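You operate a simulated robot arm through the tools that you are given. There is no shell and no other tool. Be economical: measure what you need, move in short steps, check, and stop when the job is done.

You run a simulated robot arm. Do the job below in one go: nothing can be reset, and whatever is moved stays where it is left.

Task
Fetch the blue cradle with cake ten and stand it on top of the white paper round.

Only the result counts: the job must be done as asked and must still hold three seconds after the hand-in. Knocking over, shifting, dropping, spilling or breaking anything else fails it.

Robot
A 6-joint arm with a two-finger parallel gripper, fixed in place. Base frame: the origin is at the foot of the arm, x ahead of it, y to its left, z up; the work surface is at about z = 0. Lengths are in mm, angles in rad, forces in N, time in s.
With the tool pointing down near the work surface it reaches from about 140 to 580 mm from the base axis. Its first joint turns from -1.152 to 1.152 rad. Payload 2.1 kg.
The TCP is the grasp point between the finger pads, 30 mm short of the fingertips. In the tool frame z runs along the fingers and y along their closing line. Largest opening 94 mm; finger width 28, thickness 10; the body of the gripper, 50 by 96 mm, starts 55 mm behind the TCP.
Orientation is that of the tool frame in the base frame, as a unit quaternion [x, y, z, w]. With the fingers straight down and closing along the base's y, the tool's x points along the base's -x, its y along +y and its z along -z.

Tools
- The arm moves only by the tool move_arm. Its argument "targets" is a list of rows, each an object of numbers (a shift or turn left out is 0, a gripper value left out holds the last): "dx", "dy", "dz": the shift along the tool's x, y, z in mm; "rx", "ry", "rz": the turn, a rotation vector about the tool's x, y, z in rad; "gripper": the gripper command, from -1 (fully open) to 1 (shut), values between in proportion. In form: [{"dx": .., "dy": .., "dz": .., "rx": .., "ry": .., "rz": .., "gripper": ..}, ...]. A call has 1 to 20 rows; each row shifts and turns the commanded pose from where the row before left it, along the tool's axes as they then stand. Each row takes 0.2 s and may step no farther than 50 mm and 0.15 rad from the row before; otherwise, or with a gripper value out of range, the whole call is refused. A pose out of reach is approached as far as the arm can. The call stops where the force on the tool passes 40 N (or 10 N more than at its start, if that is more) or the arm is blocked; 0.2 s more then pass. Each finger travels about 72 mm/s and halts on what it meets, pressing with about 30 N; the grip force reading is that of the motor and also rises with nothing between the fingers. The clock runs only during rows and for 0.2 s after the last one: add rows that do not move to give the fingers time. It gives the time, the measured TCP pose, the force on the tool (base axes), the opening and the grip force at its end, in the units of the frame above (readings bear some noise), and new pictures: "views" is both (left out), scene, wrist or none.
- Cameras (640 x 400 px; columns grow to the right, rows downward): "scene" is fixed at [49.6, -364.9, 491.3]; the picture's right is [0.84, -0.54, 0.00], its down [-0.26, -0.41, -0.87] and it looks along [0.47, 0.73, -0.49] (base axes); focal length 340 px, centre (320, 200). "wrist" rides on the gripper at [-37, 0, -58] in the tool frame; the picture's right is [0.00, -1.00, 0.00], its down [0.97, 0.00, -0.24] and it looks along [0.24, 0.00, 0.97] (tool axes); focal length 218 px, centre (320, 200). There is no depth. A picture from a camera that has moved, and an enlarged one, comes with that camera's place and axes in the base frame and with its lens.
- zoom(camera, box): a new picture of the part [left, top, right, bottom] of that camera's present view, enlarged. It takes no simulated time.
- finish_job(): hands the job in; it is judged then, once.

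Go step by step. Nothing tells you positions but the pictures and the camera data: compare them with the known pose of the tool, close in by small moves and look again before you grip or let go. The budget is 90 turns and 150 pictures, counting those below and the enlarged ones. Unless the task says otherwise, let go and move clear before handing in, and close with one line.

The tools are called by a JSON object that holds its "fn" and its "kwargs". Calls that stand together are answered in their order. move_arm: Moves the arm, as the interface text tells. Its arguments: {"type":"object","properties":{"targets":{"type":"array","items":{"type":"object","properties":{"dx":{"type":"number"},"dy":{"type":"number"},"dz":{"type":"number"},"rx":{"type":"number"},"ry":{"type":"number"},"rz":{"type":"number"},"gripper":{"type":"number"}}}},"views":{"type":"string","enum":["both","scene","wrist","none"]}},"required":["targets"]} The other tools are called the same way: zoom (camera, box) takes an enlarged picture of a part of a camera's view; finish_job () hands the job in.

At the start:

```text
clock: 0.0
tcp_pos: [323.9, 189.5, 274.5]
tool_rot: [0.0, 1.0, 0.002, 0.001]
contact_force: [-0.2, 0.1, 0.0]
opening: 94.5
gripper_force: 0.1
```

scene: 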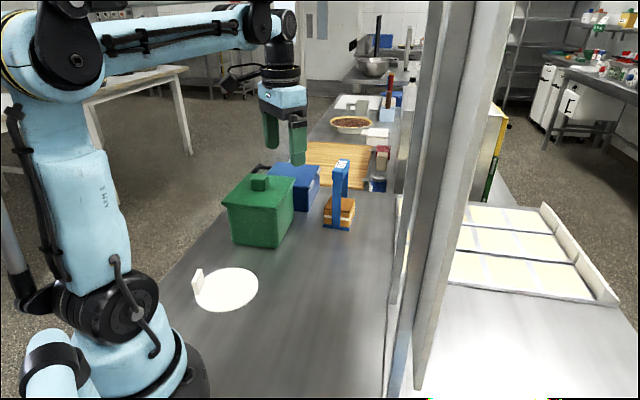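
wrist: 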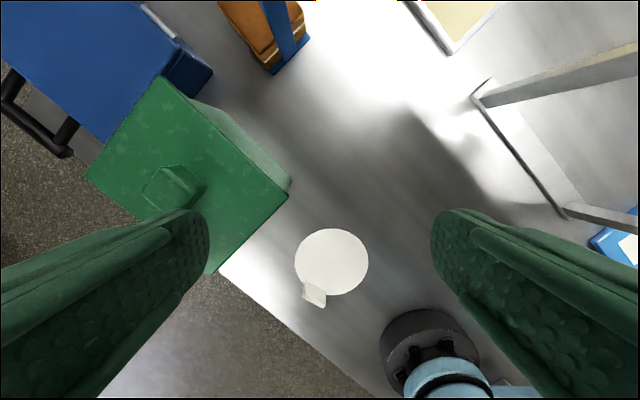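

I see a blue cradle holding a cake beyond the green box, and a white paper round nearer the base. I'll zoom in on both to measure them.

{"fn": "zoom", "kwargs": {"camera": "scene", "box": [260, 130, 420, 250]}}

{"fn": "zoom", "kwargs": {"camera": "scene", "box": [160, 230, 320, 330]}}

{"fn": "zoom", "kwargs": {"camera": "wrist", "box": [160, 0, 480, 200]}}

```text
3.33 times, centred on (340, 190) of scene
camera zoom: at [49.6, -364.9, 491.3], right [0.84, -0.54, 0.0], down [-0.26, -0.41, -0.87], along [0.47, 0.73, -0.49], focal length 1134 px, centre (253, 233)
```

zoom: 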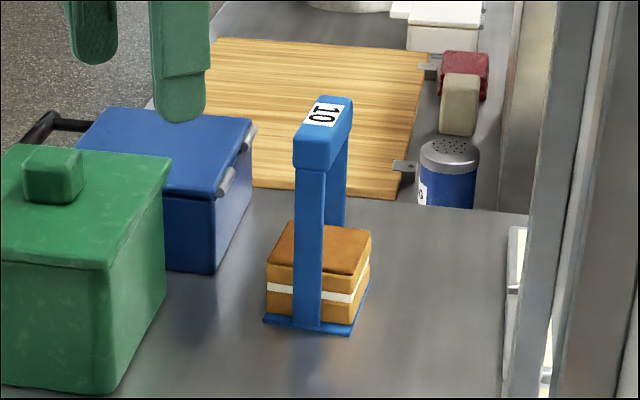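

```text
4.00 times, centred on (240, 280) of scene
camera zoom: at [49.6, -364.9, 491.3], right [0.84, -0.54, 0.0], down [-0.26, -0.41, -0.87], along [0.47, 0.73, -0.49], focal length 1360 px, centre (640, -120)
```

zoom: 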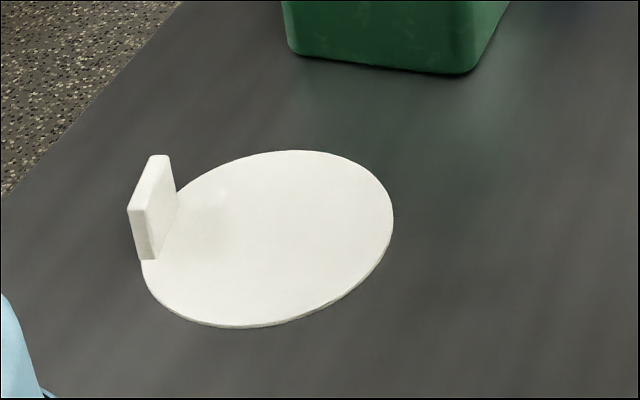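

```text
2.00 times, centred on (320, 100) of wrist
camera zoom: at [361.8, 189.5, 333.7], right [0.0, -1.0, 0.0], down [-0.97, 0.0, 0.24], along [-0.24, 0.0, -0.97], focal length 436 px, centre (320, 400)
```

zoom: 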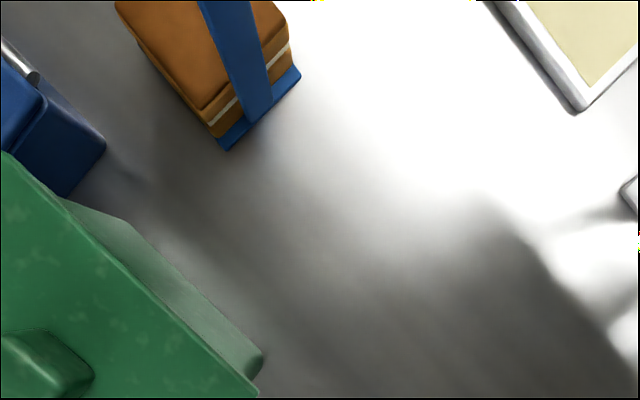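

The cradle base is about 70 mm square, centred near (504, 245). Its handle bar runs about 40° from x, with its top at roughly z 155–165. I'll turn the gripper to match the bar and move closer at a safe height to measure again.

{"fn": "move_arm", "kwargs": {"targets": [{"rz": -0.1414}, {"rz": -0.1414}, {"rz": -0.1414}, {"rz": -0.1414}, {"rz": -0.1414}, {"dx": -32, "dy": -19}, {"dx": -32, "dy": -19}, {"dx": -32, "dy": -19}, {"dx": -32, "dy": -18}, {}]}}

```text
clock: 2.2
tcp_pos: [470.6, 216.0, 276.3]
tool_rot: [-0.345, 0.938, 0.0, 0.001]
contact_force: [-0.2, -0.3, 0.6]
opening: 93.9
gripper_force: 0.1
camera wrist: at [499.4, 240.1, 334.2], right [0.65, -0.76, 0.0], down [-0.74, -0.63, 0.24], along [-0.18, -0.16, -0.97], focal length 218 px, centre (320, 200)
```

scene: 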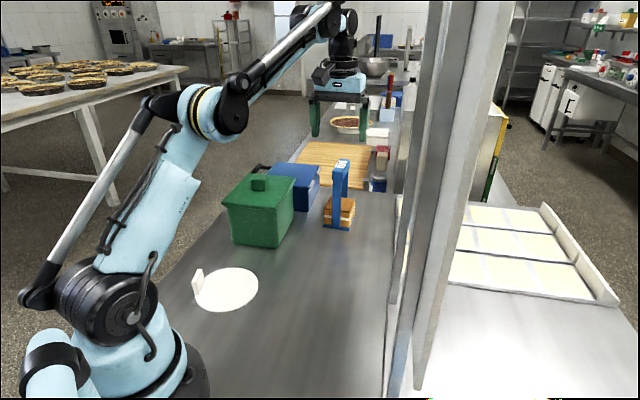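
wrist: 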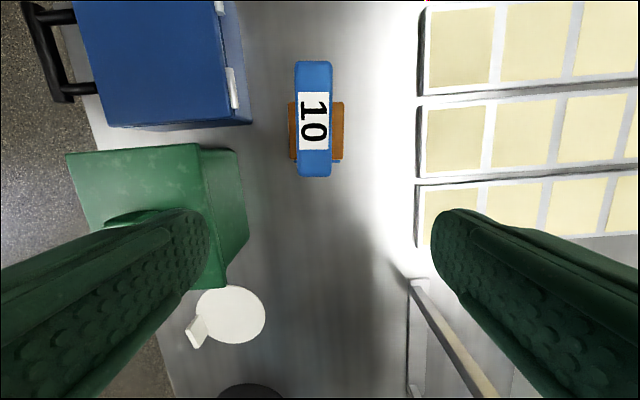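

The gripper is aligned with the bar. Its centre is near (511, 255) with the top at about z 157, close to the limit of reach, so I'll move out over it while still above it.

{"fn": "move_arm", "kwargs": {"targets": [{"dx": -14, "dy": 1, "dz": 14}, {"dx": -14, "dy": 1, "dz": 14}, {"dx": -14, "dy": 1, "dz": 14}, {"dx": -13, "dy": 1, "dz": 9}, {}, {}]}}

```text
clock: 3.6
tcp_pos: [497.7, 248.7, 218.9]
tool_rot: [-0.346, 0.938, 0.0, 0.0]
contact_force: [0.0, -0.2, -0.7]
opening: 93.9
gripper_force: 0.0
out of reach, approached as far as the arm can: row 2, 3, 4
camera wrist: at [526.2, 273.8, 276.5], right [0.65, -0.76, 0.0], down [-0.74, -0.63, 0.24], along [-0.18, -0.16, -0.97], focal length 218 px, centre (320, 200)
```

scene: 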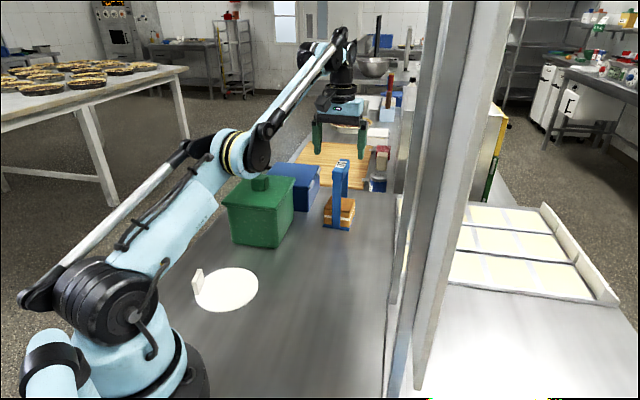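
wrist: 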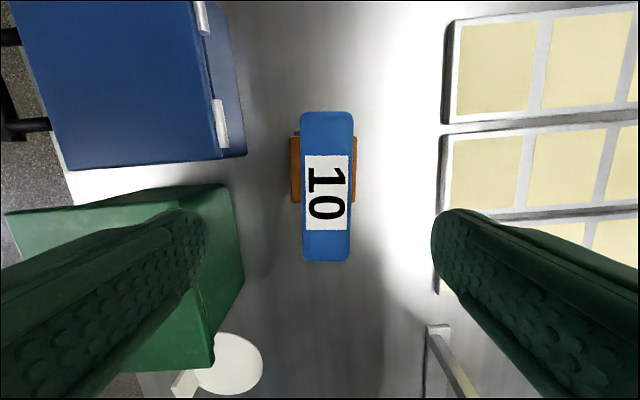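

The bar's centre is about 12 mm farther out than the TCP, and reach is the limit at this height. I'll centre sideways and come down, which should give back some reach.

{"fn": "move_arm", "kwargs": {"targets": [{"dy": -3.7, "dz": 10}, {"dz": 15}, {"dz": 15}, {}, {}]}}

```text
clock: 4.8
tcp_pos: [500.5, 246.0, 178.5]
tool_rot: [-0.346, 0.938, 0.0, 0.0]
contact_force: [0.4, 0.5, -0.6]
opening: 94.1
gripper_force: 0.0
camera wrist: at [529.1, 270.5, 236.8], right [0.65, -0.76, 0.0], down [-0.74, -0.63, 0.24], along [-0.18, -0.16, -0.97], focal length 218 px, centre (320, 200)
```

scene: 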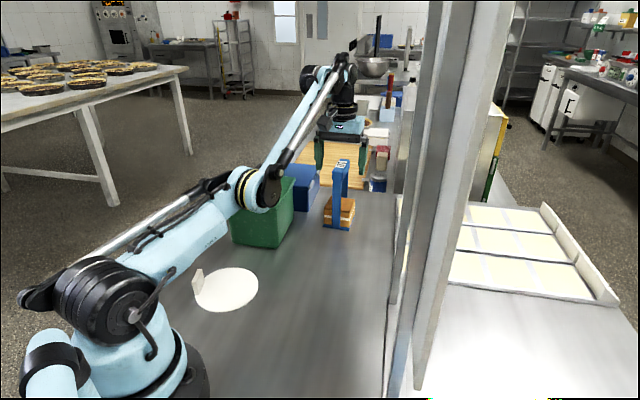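
wrist: 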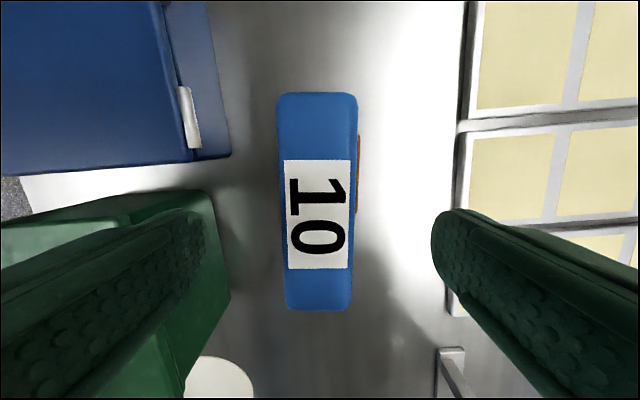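

The bar is centred between the fingers, with its top at z ≈ 161. I'll come down to about z 149 and push 12 mm farther out if the arm can reach.

{"fn": "move_arm", "kwargs": {"targets": [{"dz": 15}, {"dz": 14}, {"dx": -6}, {"dx": -6}, {}, {}]}}

```text
clock: 6.2
tcp_pos: [518.0, 256.8, 156.4]
tool_rot: [-0.346, 0.938, -0.001, 0.0]
contact_force: [-0.5, -0.6, 0.2]
opening: 94.1
gripper_force: 0.1
out of reach, approached as far as the arm can: row 1, 2, 4
camera wrist: at [546.6, 281.9, 214.1], right [0.65, -0.76, 0.0], down [-0.74, -0.63, 0.24], along [-0.18, -0.16, -0.97], focal length 218 px, centre (320, 200)
```

scene: 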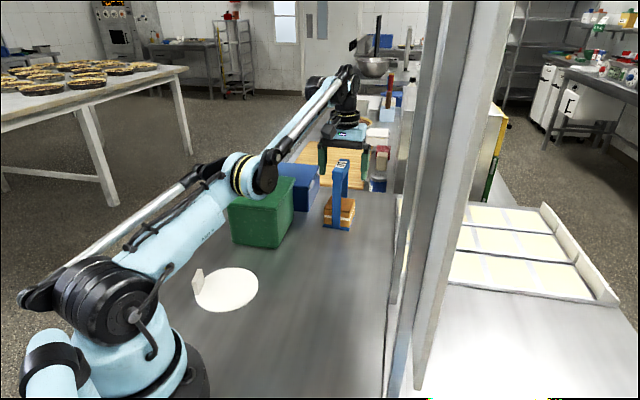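
wrist: 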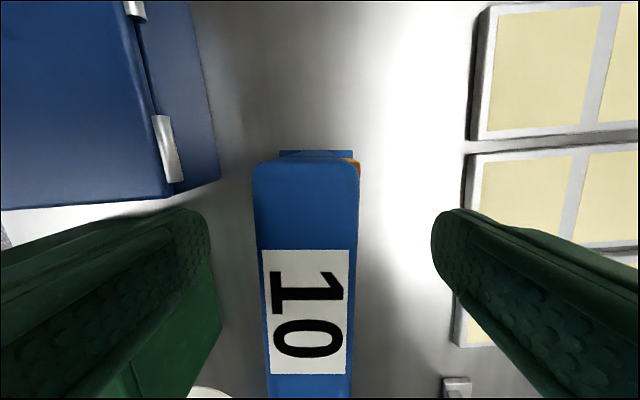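

The TCP is now about 8 mm too far out and the bar sits slightly to the left. I'll back off, centre, and come down 8 mm.

{"fn": "move_arm", "kwargs": {"targets": [{"dx": 5, "dy": 2}, {"dx": 3, "dy": 0.5}, {"dz": 8}, {}, {}]}}

```text
clock: 7.4
tcp_pos: [514.3, 255.4, 149.0]
tool_rot: [-0.346, 0.938, 0.0, 0.0]
contact_force: [-0.2, 0.1, 0.4]
opening: 93.8
gripper_force: 0.0
out of reach, approached as far as the arm can: row 3
camera wrist: at [542.8, 280.2, 207.5], right [0.65, -0.76, 0.0], down [-0.74, -0.63, 0.24], along [-0.18, -0.16, -0.97], focal length 218 px, centre (320, 200)
```

scene: 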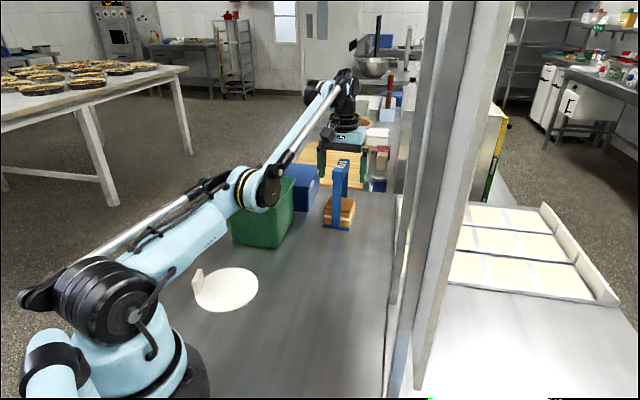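
wrist: 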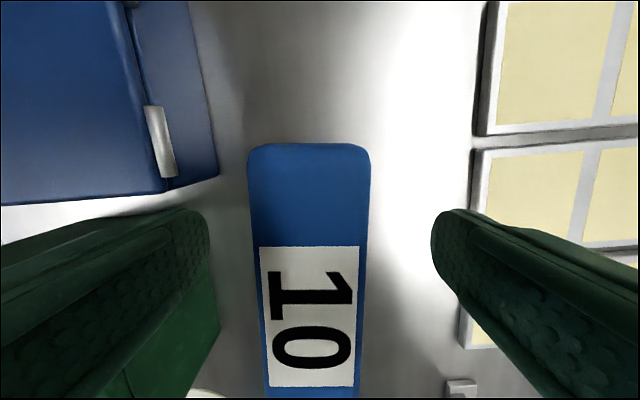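

I'm nearly centred on the label, which marks the middle of the bar. I'll make a small trim and then close the gripper.

{"fn": "move_arm", "kwargs": {"targets": [{"dx": 4, "dy": 2}, {}, {}], "views": "wrist"}}

```text
clock: 8.2
tcp_pos: [511.8, 256.6, 150.5]
tool_rot: [-0.346, 0.938, 0.0, 0.001]
contact_force: [-0.2, 0.2, -0.3]
opening: 94.1
gripper_force: 0.0
out of reach, approached as far as the arm can: row 1
camera wrist: at [541.6, 280.7, 209.5], right [0.65, -0.76, 0.0], down [-0.74, -0.63, 0.24], along [-0.18, -0.16, -0.97], focal length 218 px, centre (320, 200)
```

wrist: 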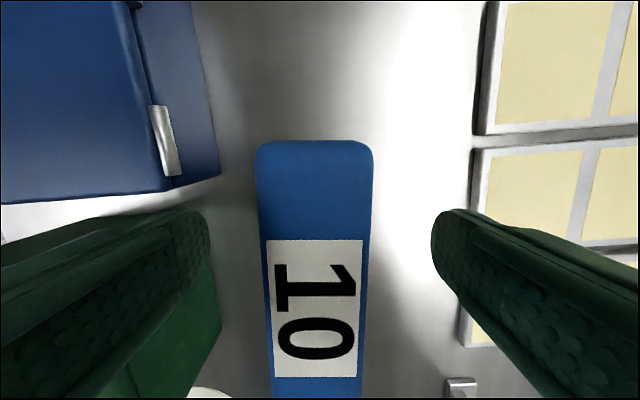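

Centred to within about a millimetre. Closing on the bar.

{"fn": "move_arm", "kwargs": {"targets": [{"dx": 3, "dy": 0.8}, {}, {"gripper": 0}, {"gripper": 0.2}, {"gripper": 1}, {"gripper": 1}, {"gripper": 1}, {"gripper": 1}]}}

```text
clock: 10.0
tcp_pos: [513.4, 256.0, 151.9]
tool_rot: [-0.346, 0.938, 0.0, 0.0]
contact_force: [-0.5, 0.2, 0.4]
opening: 32.1
gripper_force: 29.6
out of reach, approached as far as the arm can: row 1
camera wrist: at [541.2, 280.5, 210.4], right [0.65, -0.76, 0.0], down [-0.74, -0.63, 0.24], along [-0.18, -0.16, -0.97], focal length 218 px, centre (320, 200)
```

scene: 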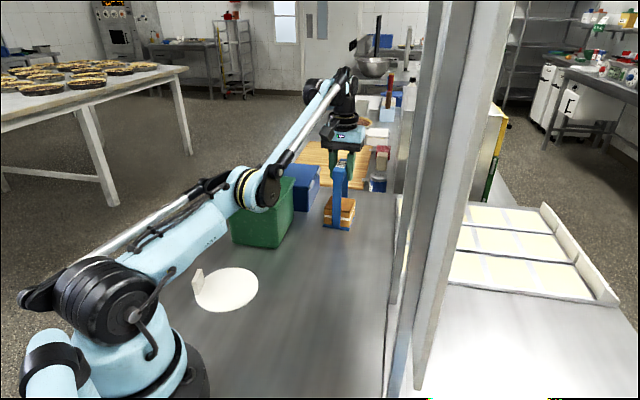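
wrist: 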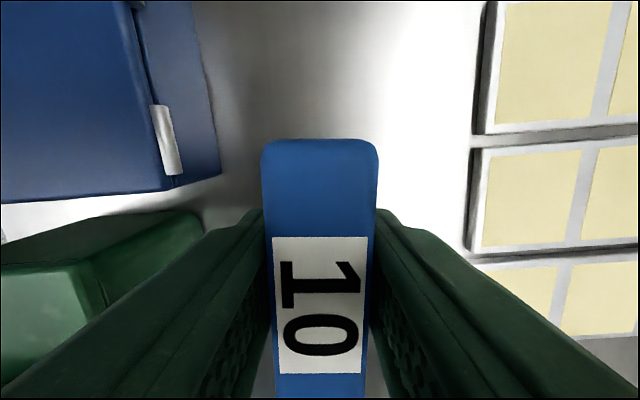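

The gripper is holding the bar at 32 mm opening. I'll lift gently while drawing back toward the robot to stay in reach.

{"fn": "move_arm", "kwargs": {"targets": [{"dz": -6, "dx": 2}, {"dz": -6, "dx": 4}, {"dz": -8, "dx": 6}, {"dz": -8, "dx": 8}, {"dz": -8, "dx": 8}, {}]}}

```text
clock: 11.4
tcp_pos: [491.6, 240.8, 192.0]
tool_rot: [-0.346, 0.938, 0.0, 0.0]
contact_force: [-0.8, -0.9, -1.2]
opening: 32.2
gripper_force: 30.3
out of reach, approached as far as the arm can: row 5
camera wrist: at [521.8, 264.9, 249.8], right [0.65, -0.76, 0.0], down [-0.74, -0.63, 0.24], along [-0.18, -0.16, -0.97], focal length 218 px, centre (320, 200)
```

scene: 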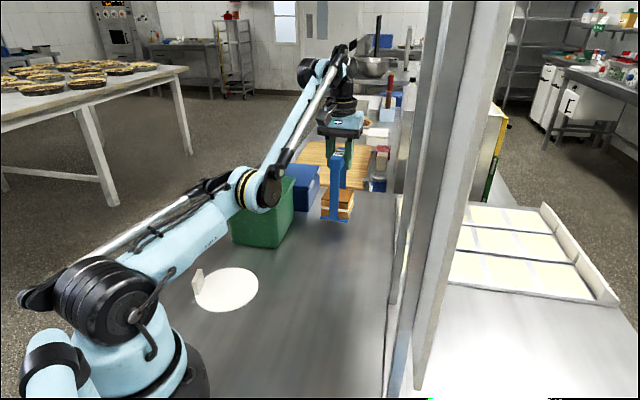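
wrist: 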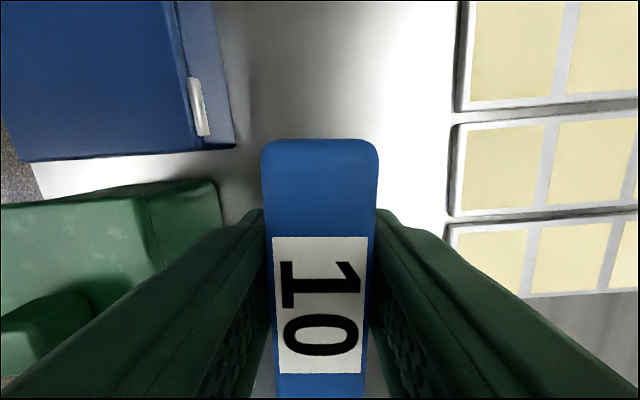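

The cradle is level and about 40 mm clear of the table. I'll swing it toward −y, away from the green box, at moderate speed.

{"fn": "move_arm", "kwargs": {"targets": [{"dx": 5, "dy": -2}, {"dx": 10, "dy": -4}, {"dx": 14, "dy": -5}, {"dx": 14, "dy": -5, "dz": -4}, {"dx": 14, "dy": -5, "dz": -4}, {"dx": 14, "dy": -5, "dz": -4}, {"dx": 14, "dy": -5, "dz": -4}, {"dx": 14, "dy": -4, "dz": -4}, {"dx": 10, "dy": -2}, {"dx": 4, "dy": 0}, {}]}}

```text
clock: 13.8
tcp_pos: [465.7, 152.2, 247.3]
tool_rot: [-0.347, 0.938, 0.001, 0.001]
contact_force: [-0.2, 0.6, -2.1]
opening: 32.2
gripper_force: 29.5
out of reach, approached as far as the arm can: row 1, 2, 3, 4, 5, 6, 7, 8, 9
camera wrist: at [494.4, 176.3, 306.2], right [0.65, -0.76, 0.0], down [-0.74, -0.63, 0.24], along [-0.18, -0.16, -0.97], focal length 218 px, centre (320, 200)
```

scene: 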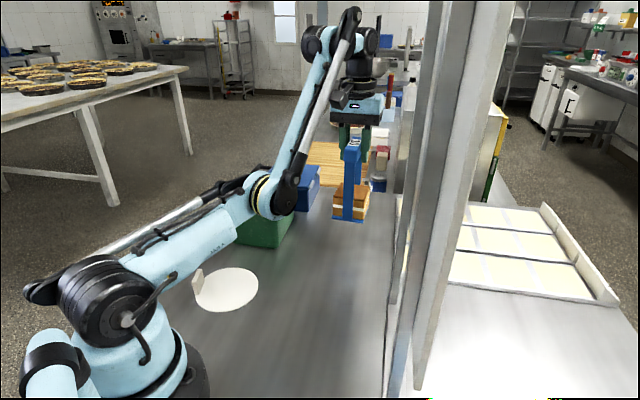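
wrist: 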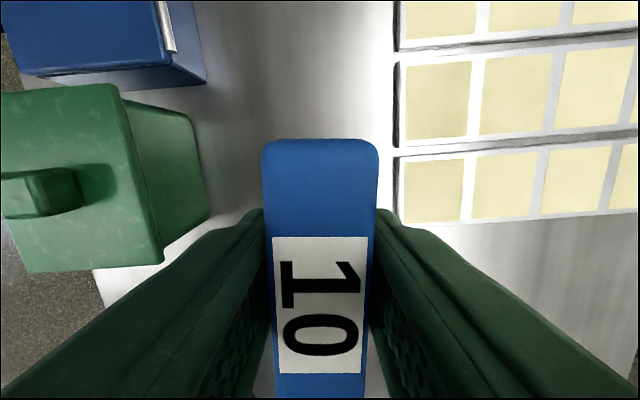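

The cradle is at (466, 152) and level. Next I'll retract along −x, passing in front of the green box.

{"fn": "move_arm", "kwargs": {"targets": [{"dx": 6, "dy": 3}, {"dx": 12, "dy": 6}, {"dx": 17, "dy": 8}, {"dx": 19, "dy": 9}, {"dx": 19, "dy": 9}, {"dx": 19, "dy": 9}, {"dx": 19, "dy": 9}, {"dx": 17, "dy": 8}, {"dx": 12, "dy": 6}, {"dx": 6, "dy": 2.5}, {}]}}

```text
clock: 16.2
tcp_pos: [442.1, 147.1, 262.5]
tool_rot: [-0.346, 0.938, 0.0, 0.0]
contact_force: [-0.2, 0.1, -2.3]
opening: 32.0
gripper_force: 30.0
out of reach, approached as far as the arm can: row 1, 2, 3, 4, 5, 6, 7, 8, 9, 10
camera wrist: at [471.4, 171.5, 320.4], right [0.65, -0.76, 0.0], down [-0.74, -0.63, 0.24], along [-0.18, -0.16, -0.97], focal length 218 px, centre (320, 200)
```

scene: 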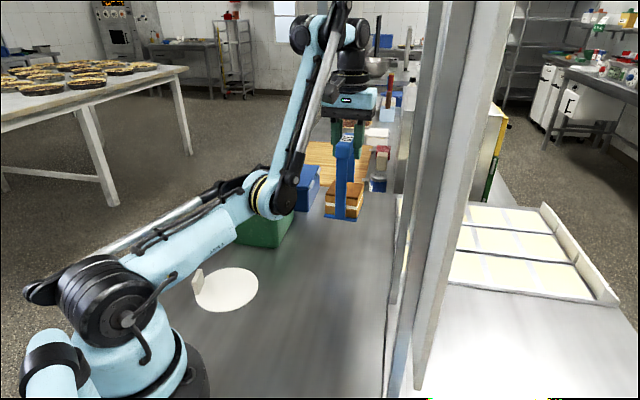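
wrist: 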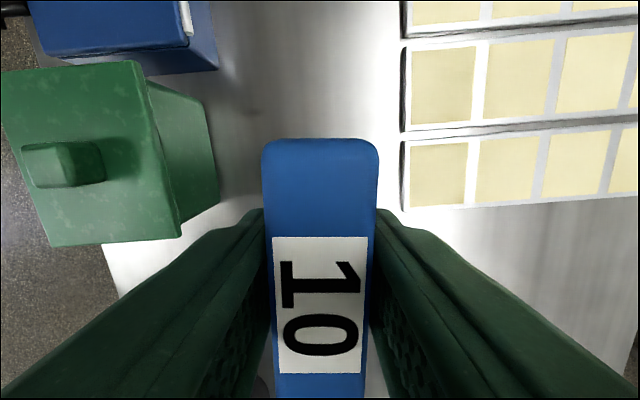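

The arm has flipped into an elbow-low posture that can't retract any further. I'll extend it outward and up to straighten it, so the elbow can come back the other way.

{"fn": "move_arm", "kwargs": {"targets": [{"dx": -9, "dy": -4}, {"dx": -14, "dy": -6}, {"dx": -14, "dy": -6}, {"dx": -14, "dy": -6}, {"dx": -9, "dy": -4}, {"dz": -10}, {"dz": -15}, {"dz": -15}, {}], "views": "scene"}}

```text
clock: 18.2
tcp_pos: [498.3, 163.2, 279.4]
tool_rot: [-0.347, 0.938, 0.001, 0.001]
contact_force: [-0.2, 0.1, -2.0]
opening: 32.1
gripper_force: 29.4
out of reach, approached as far as the arm can: row 6, 7, 8
```

scene: 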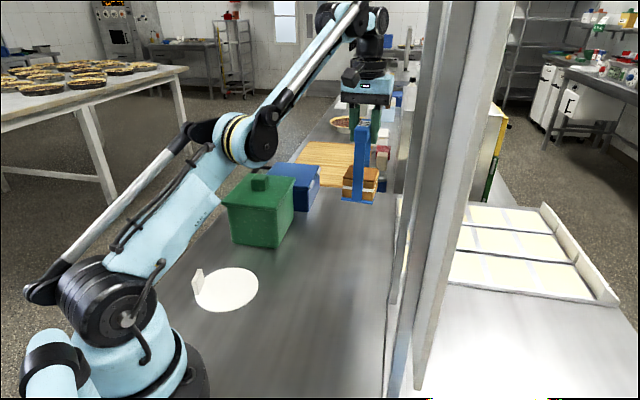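

The arm is nearly straight. I'll try retracting from here.

{"fn": "move_arm", "kwargs": {"targets": [{"dz": -15, "dx": -5}, {"dz": -15}, {"dx": 14, "dy": 6}, {"dx": 14, "dy": 6}, {"dx": 14, "dy": 6}, {}], "views": "scene"}}

```text
clock: 19.6
tcp_pos: [453.8, 149.9, 279.2]
tool_rot: [-0.346, 0.938, 0.0, 0.001]
contact_force: [-1.1, 0.1, -3.4]
opening: 32.3
gripper_force: 29.7
out of reach, approached as far as the arm can: row 1, 2
```

scene: 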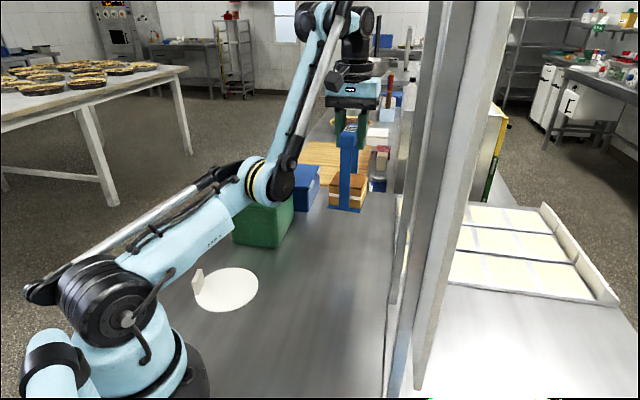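

It is still elbow-low. I'll go back to near full stretch and sweep up and inward along the reach arc, which reverses the motion that flipped it.

{"fn": "move_arm", "kwargs": {"targets": [{"dx": -10, "dy": -4}, {"dx": -14, "dy": -6}, {"dx": -14, "dy": -6}, {"dx": -10, "dy": -4}, {"dx": -5, "dy": -2}, {"dx": 12, "dy": 5, "dz": -16}, {"dx": 15, "dy": 6, "dz": -20}, {"dx": 18, "dy": 7.5, "dz": -20}, {"dx": 18, "dy": 7.5, "dz": -15}, {}], "views": "scene"}}

```text
clock: 21.8
tcp_pos: [434.7, 145.2, 343.6]
tool_rot: [-0.346, 0.938, 0.001, 0.001]
contact_force: [-0.1, -0.1, -1.3]
opening: 31.9
gripper_force: 29.9
out of reach, approached as far as the arm can: row 4, 5
```

scene: 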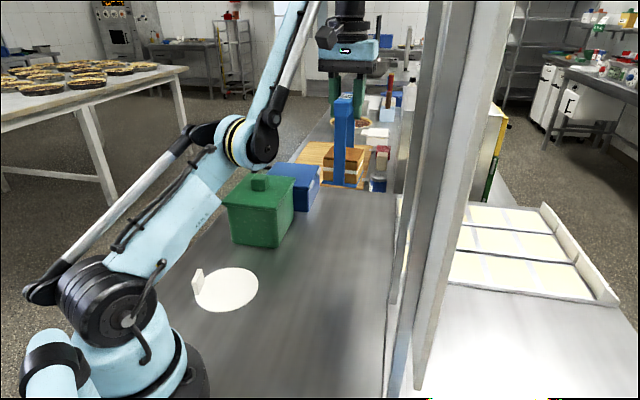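

Still elbow-low. I'll overshoot outward and up against the reach limit, then draw back in.

{"fn": "move_arm", "kwargs": {"targets": [{"dx": -14, "dy": -6, "dz": -12}, {"dx": -18, "dy": -7.5, "dz": -16}, {"dx": -28, "dy": -11, "dz": -25}, {"dx": -28, "dy": -11, "dz": -25}, {"dx": -28, "dy": -11, "dz": -25}, {}], "views": "scene"}}

```text
clock: 23.2
tcp_pos: [446.3, 148.1, 350.3]
tool_rot: [-0.346, 0.938, 0.0, 0.001]
contact_force: [0.7, 0.3, -1.9]
opening: 32.0
gripper_force: 30.7
out of reach, approached as far as the arm can: row 1, 2, 3, 4, 5
```

scene: 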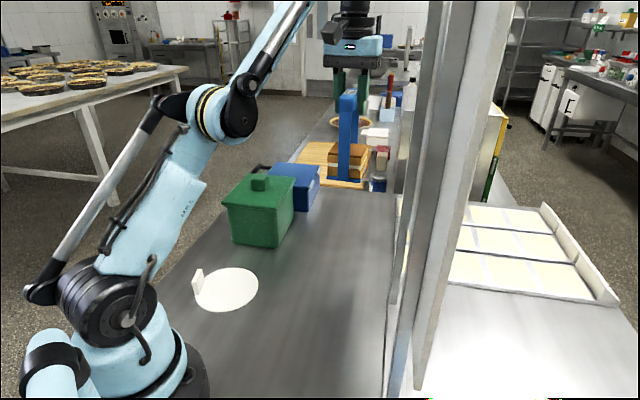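

The arm now looks straight with the upper arm steeper. I'll draw inward from here.

{"fn": "move_arm", "kwargs": {"targets": [{"dx": 5, "dy": 2, "dz": 4}, {"dx": 9, "dy": 4, "dz": 4}, {"dx": 14, "dy": 6}, {"dx": 14, "dy": 6}, {}], "views": "scene"}}

```text
clock: 24.4
tcp_pos: [404.8, 135.8, 340.4]
tool_rot: [-0.346, 0.938, -0.001, 0.0]
contact_force: [0.3, 0.6, -1.4]
opening: 32.2
gripper_force: 30.3
```

scene: 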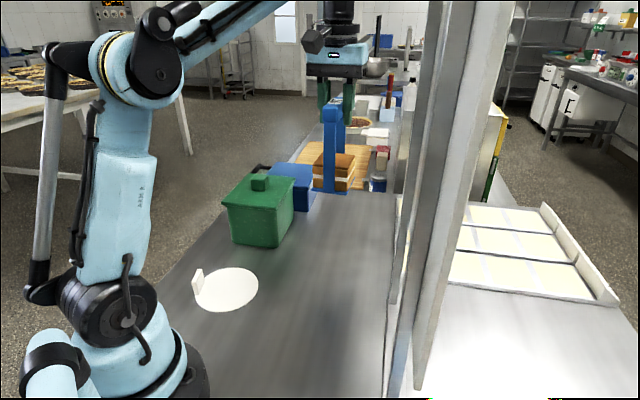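

The elbow is up again and the cradle with its cake is intact. I'll continue inward and down toward (290, 110, 260).

{"fn": "move_arm", "kwargs": {"targets": [{"dx": 5, "dy": 3, "dz": 4}, {"dx": 11, "dy": 6, "dz": 8}, {"dx": 14, "dy": 7, "dz": 11}, {"dx": 15, "dy": 8, "dz": 12}, {"dx": 15, "dy": 8, "dz": 12}, {"dx": 15, "dy": 8, "dz": 12}, {"dx": 14, "dy": 7, "dz": 10}, {"dx": 10, "dy": 5, "dz": 7}, {"dx": 5, "dy": 3, "dz": 4}, {}]}}

```text
clock: 26.6
tcp_pos: [288.7, 109.9, 261.6]
tool_rot: [-0.346, 0.938, 0.001, 0.001]
contact_force: [0.2, -1.1, -1.3]
opening: 32.0
gripper_force: 29.8
camera wrist: at [317.1, 135.0, 318.9], right [0.65, -0.76, 0.0], down [-0.74, -0.63, 0.24], along [-0.18, -0.16, -0.97], focal length 218 px, centre (320, 200)
```

scene: 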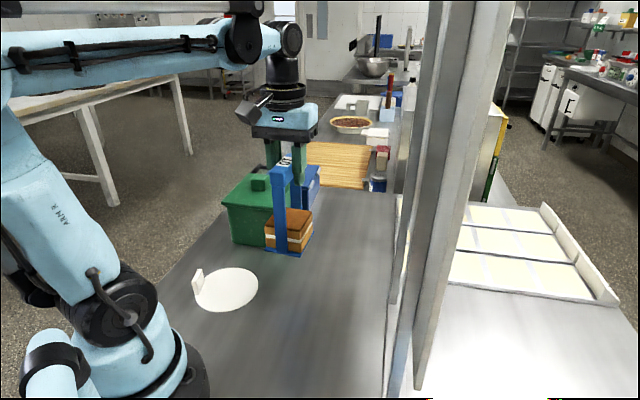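
wrist: 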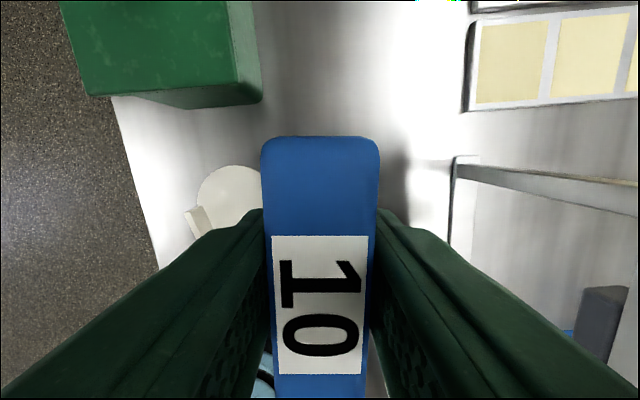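

Clear of the green box. From both cameras I put the round's centre near (169, 168), with its upright tab on the far left at about (126, 200). I'll turn the cradle slightly to line up with the tab and move over the round, staying high.

{"fn": "move_arm", "kwargs": {"targets": [{"rz": -0.06}, {"rz": -0.09}, {"rz": -0.09}, {"dx": 1.4, "dy": 7}, {"dx": 2.5, "dy": 14}, {"dx": 3, "dy": 18, "dz": 5}, {"dx": 3, "dy": 18, "dz": 6}, {"dx": 3, "dy": 18, "dz": 6}, {"dx": 3, "dy": 18, "dz": 6}, {"dx": 3, "dy": 17, "dz": 6}, {"dx": 2, "dy": 12, "dz": 4}, {"dx": 1.5, "dy": 6.9}, {}, {}]}}

```text
clock: 29.6
tcp_pos: [171.2, 167.7, 226.8]
tool_rot: [-0.456, 0.89, 0.0, 0.001]
contact_force: [-0.2, 0.7, -1.8]
opening: 32.2
gripper_force: 30.3
camera wrist: at [193.0, 197.7, 285.0], right [0.81, -0.58, 0.0], down [-0.57, -0.79, 0.24], along [-0.14, -0.19, -0.97], focal length 218 px, centre (320, 200)
```

scene: 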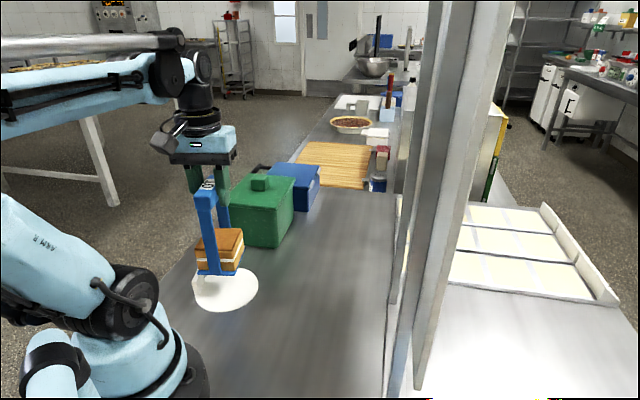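
wrist: 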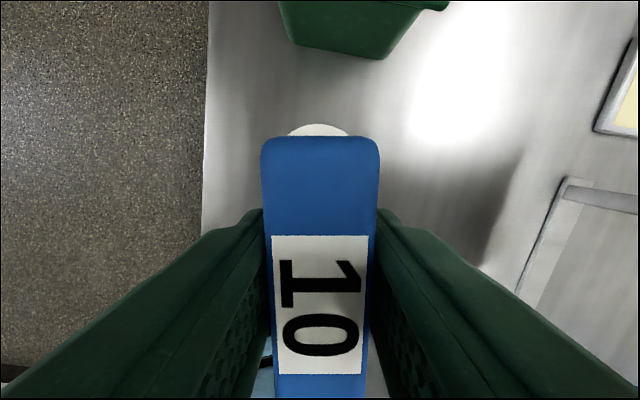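

The round's far edge sits symmetrically 63 mm from the TCP, which matches its radius, so I'm centred. I'll check the cradle base and tab up close before lowering.

{"fn": "zoom", "kwargs": {"camera": "scene", "box": [160, 210, 320, 310]}}

```text
4.00 times, centred on (240, 260) of scene
camera zoom: at [49.6, -364.9, 491.3], right [0.84, -0.54, 0.0], down [-0.26, -0.41, -0.87], along [0.47, 0.73, -0.49], focal length 1360 px, centre (640, -40)
```

zoom: 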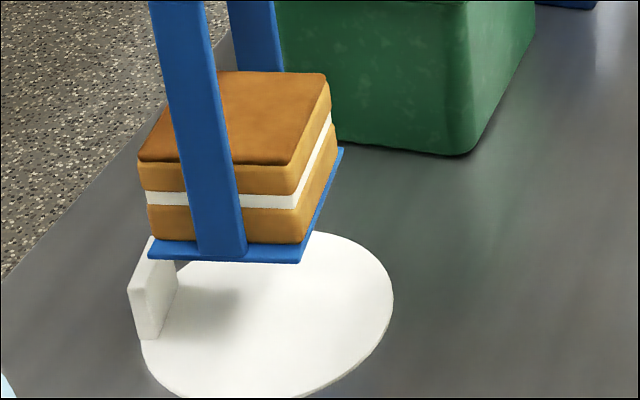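

The base works out centred at about (170, 167), well inside the round and clear of the tab. Lowering to just above the surface.

{"fn": "move_arm", "kwargs": {"targets": [{"dz": 6}, {"dz": 12}, {"dz": 13}, {"dz": 13}, {"dz": 12}, {"dz": 6}, {"dz": 3}, {}, {}]}}

{"fn": "zoom", "kwargs": {"camera": "scene", "box": [160, 230, 320, 330]}}

```text
clock: 31.6
tcp_pos: [172.1, 165.3, 162.4]
tool_rot: [-0.457, 0.89, 0.001, 0.001]
contact_force: [0.4, 0.0, -1.5]
opening: 32.2
gripper_force: 29.9
camera wrist: at [194.0, 197.0, 220.2], right [0.81, -0.58, 0.0], down [-0.57, -0.79, 0.24], along [-0.14, -0.19, -0.97], focal length 218 px, centre (320, 200)
```

scene: 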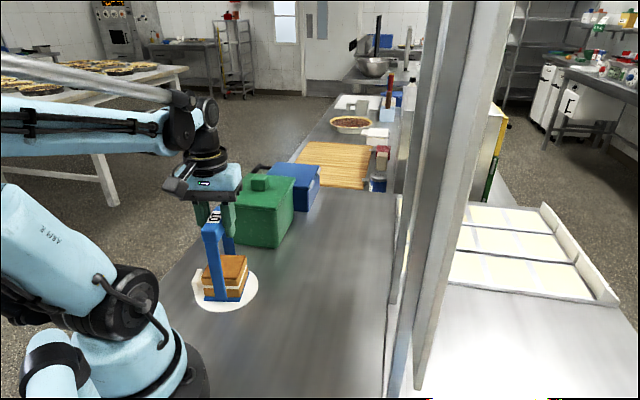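
wrist: 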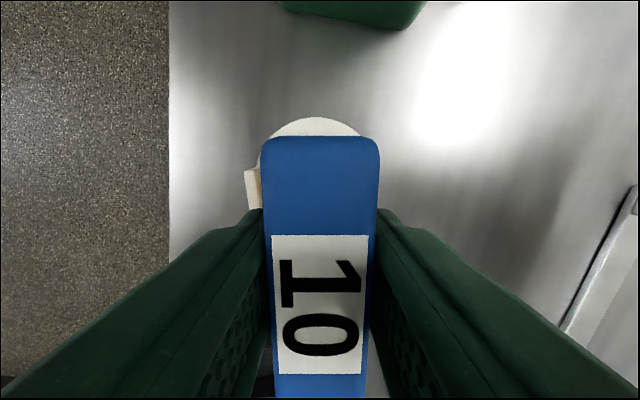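

```text
4.00 times, centred on (240, 280) of scene
camera zoom: at [49.6, -364.9, 491.3], right [0.84, -0.54, 0.0], down [-0.26, -0.41, -0.87], along [0.47, 0.73, -0.49], focal length 1360 px, centre (640, -120)
```

zoom: 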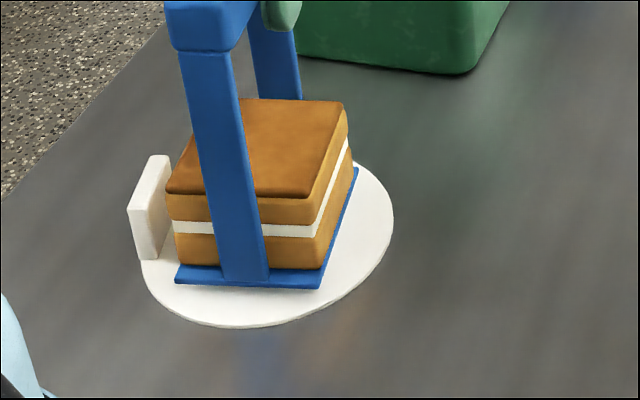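

Well centred with a gap to the tab. I'll take the last few millimetres slowly and watch the force.

{"fn": "move_arm", "kwargs": {"targets": [{"dz": 1.5}, {"dz": 1.5}, {"dz": 1.5}, {"dz": 1}, {}], "views": "none"}}

```text
clock: 32.8
tcp_pos: [171.3, 166.7, 157.4]
tool_rot: [-0.456, 0.89, 0.0, 0.001]
contact_force: [0.8, -0.5, -2.2]
opening: 32.3
gripper_force: 30.3
```

{"fn": "move_arm", "kwargs": {"targets": [{"dz": 1}, {"dz": 1}, {}], "views": "none"}}

{"fn": "zoom", "kwargs": {"camera": "scene", "box": [180, 250, 276, 310]}}

```text
clock: 33.6
tcp_pos: [173.0, 165.6, 156.2]
tool_rot: [-0.456, 0.89, 0.0, 0.001]
contact_force: [0.8, 0.7, -2.7]
opening: 32.2
gripper_force: 30.3
```

```text
6.67 times, centred on (228, 280) of scene
camera zoom: at [49.6, -364.9, 491.3], right [0.84, -0.54, 0.0], down [-0.26, -0.41, -0.87], along [0.47, 0.73, -0.49], focal length 2267 px, centre (933, -333)
```

zoom: 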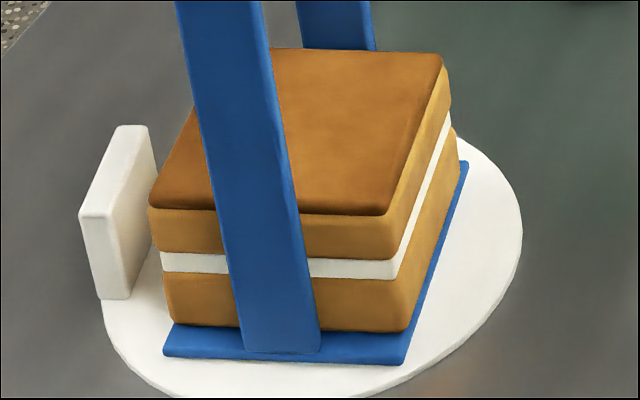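

The force still shows no contact. The base is very close, so I'll keep going in 1 mm steps.

{"fn": "move_arm", "kwargs": {"targets": [{"dz": 1}, {"dz": 1}, {}], "views": "none"}}

```text
clock: 34.4
tcp_pos: [172.4, 167.2, 154.4]
tool_rot: [-0.457, 0.89, 0.0, 0.001]
contact_force: [-1.2, -1.6, 20.7]
opening: 31.8
gripper_force: 29.9
```

Contact at about 20 N, so the base is on the round. I'll ease off slightly and open the gripper gradually.

{"fn": "move_arm", "kwargs": {"targets": [{"dz": -0.5}, {}, {"gripper": 0.2}, {"gripper": 0.1}, {"gripper": -0.3}, {"gripper": -0.6}, {"gripper": -0.6}, {}]}}

```text
clock: 36.2
tcp_pos: [171.1, 166.5, 153.5]
tool_rot: [-0.456, 0.89, 0.0, 0.0]
contact_force: [0.5, -0.7, 0.1]
opening: 75.1
gripper_force: 0.1
camera wrist: at [194.0, 197.0, 211.9], right [0.81, -0.58, 0.0], down [-0.57, -0.79, 0.24], along [-0.14, -0.19, -0.97], focal length 218 px, centre (320, 200)
```

scene: 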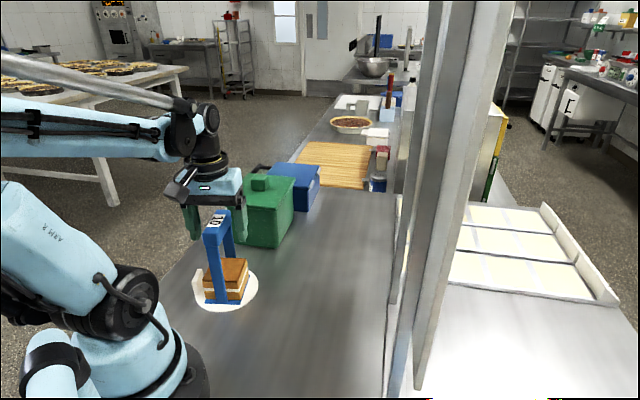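
wrist: 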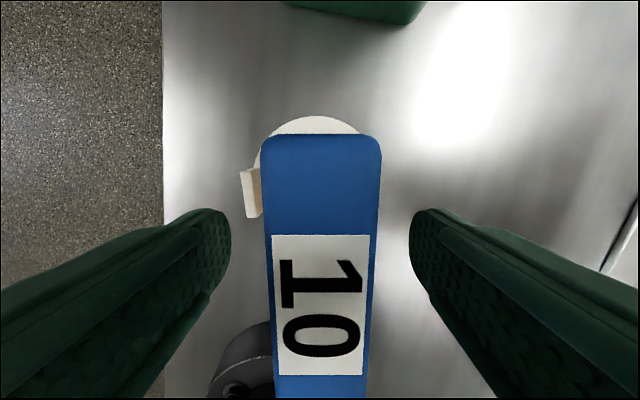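

The cradle is released and standing. I'll lift the fingers straight up and clear.

{"fn": "move_arm", "kwargs": {"targets": [{"dz": -10}, {"dz": -20}, {"dz": -25}, {"dz": -25}, {"dz": -20}, {}], "views": "none"}}

{"fn": "zoom", "kwargs": {"camera": "scene", "box": [160, 190, 336, 310]}}

```text
clock: 37.6
tcp_pos: [171.6, 165.7, 253.3]
tool_rot: [-0.457, 0.89, 0.0, 0.001]
contact_force: [-0.5, -0.9, 0.3]
opening: 75.2
gripper_force: 0.1
```

```text
3.33 times, centred on (248, 250) of scene
camera zoom: at [49.6, -364.9, 491.3], right [0.84, -0.54, 0.0], down [-0.26, -0.41, -0.87], along [0.47, 0.73, -0.49], focal length 1134 px, centre (560, 33)
```

zoom: 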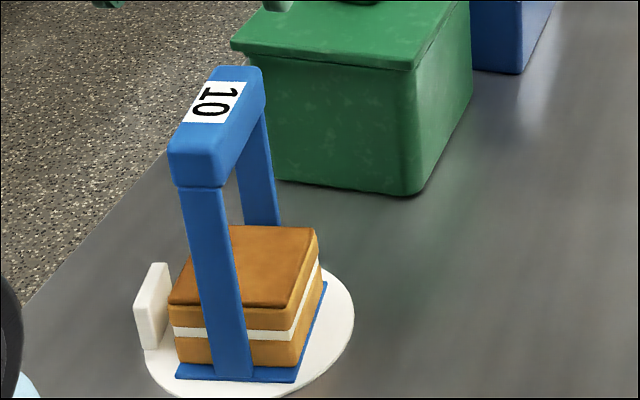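

The cradle with cake ten stands centred on the white round, the tab is untouched and the gripper is clear, so I'm handing in.

{"fn": "finish_job", "kwargs": {}}

```text
The job is handed in.
```

The blue cradle with cake ten is standing upright on the white paper round, and in the last picture nothing else looks moved or knocked.
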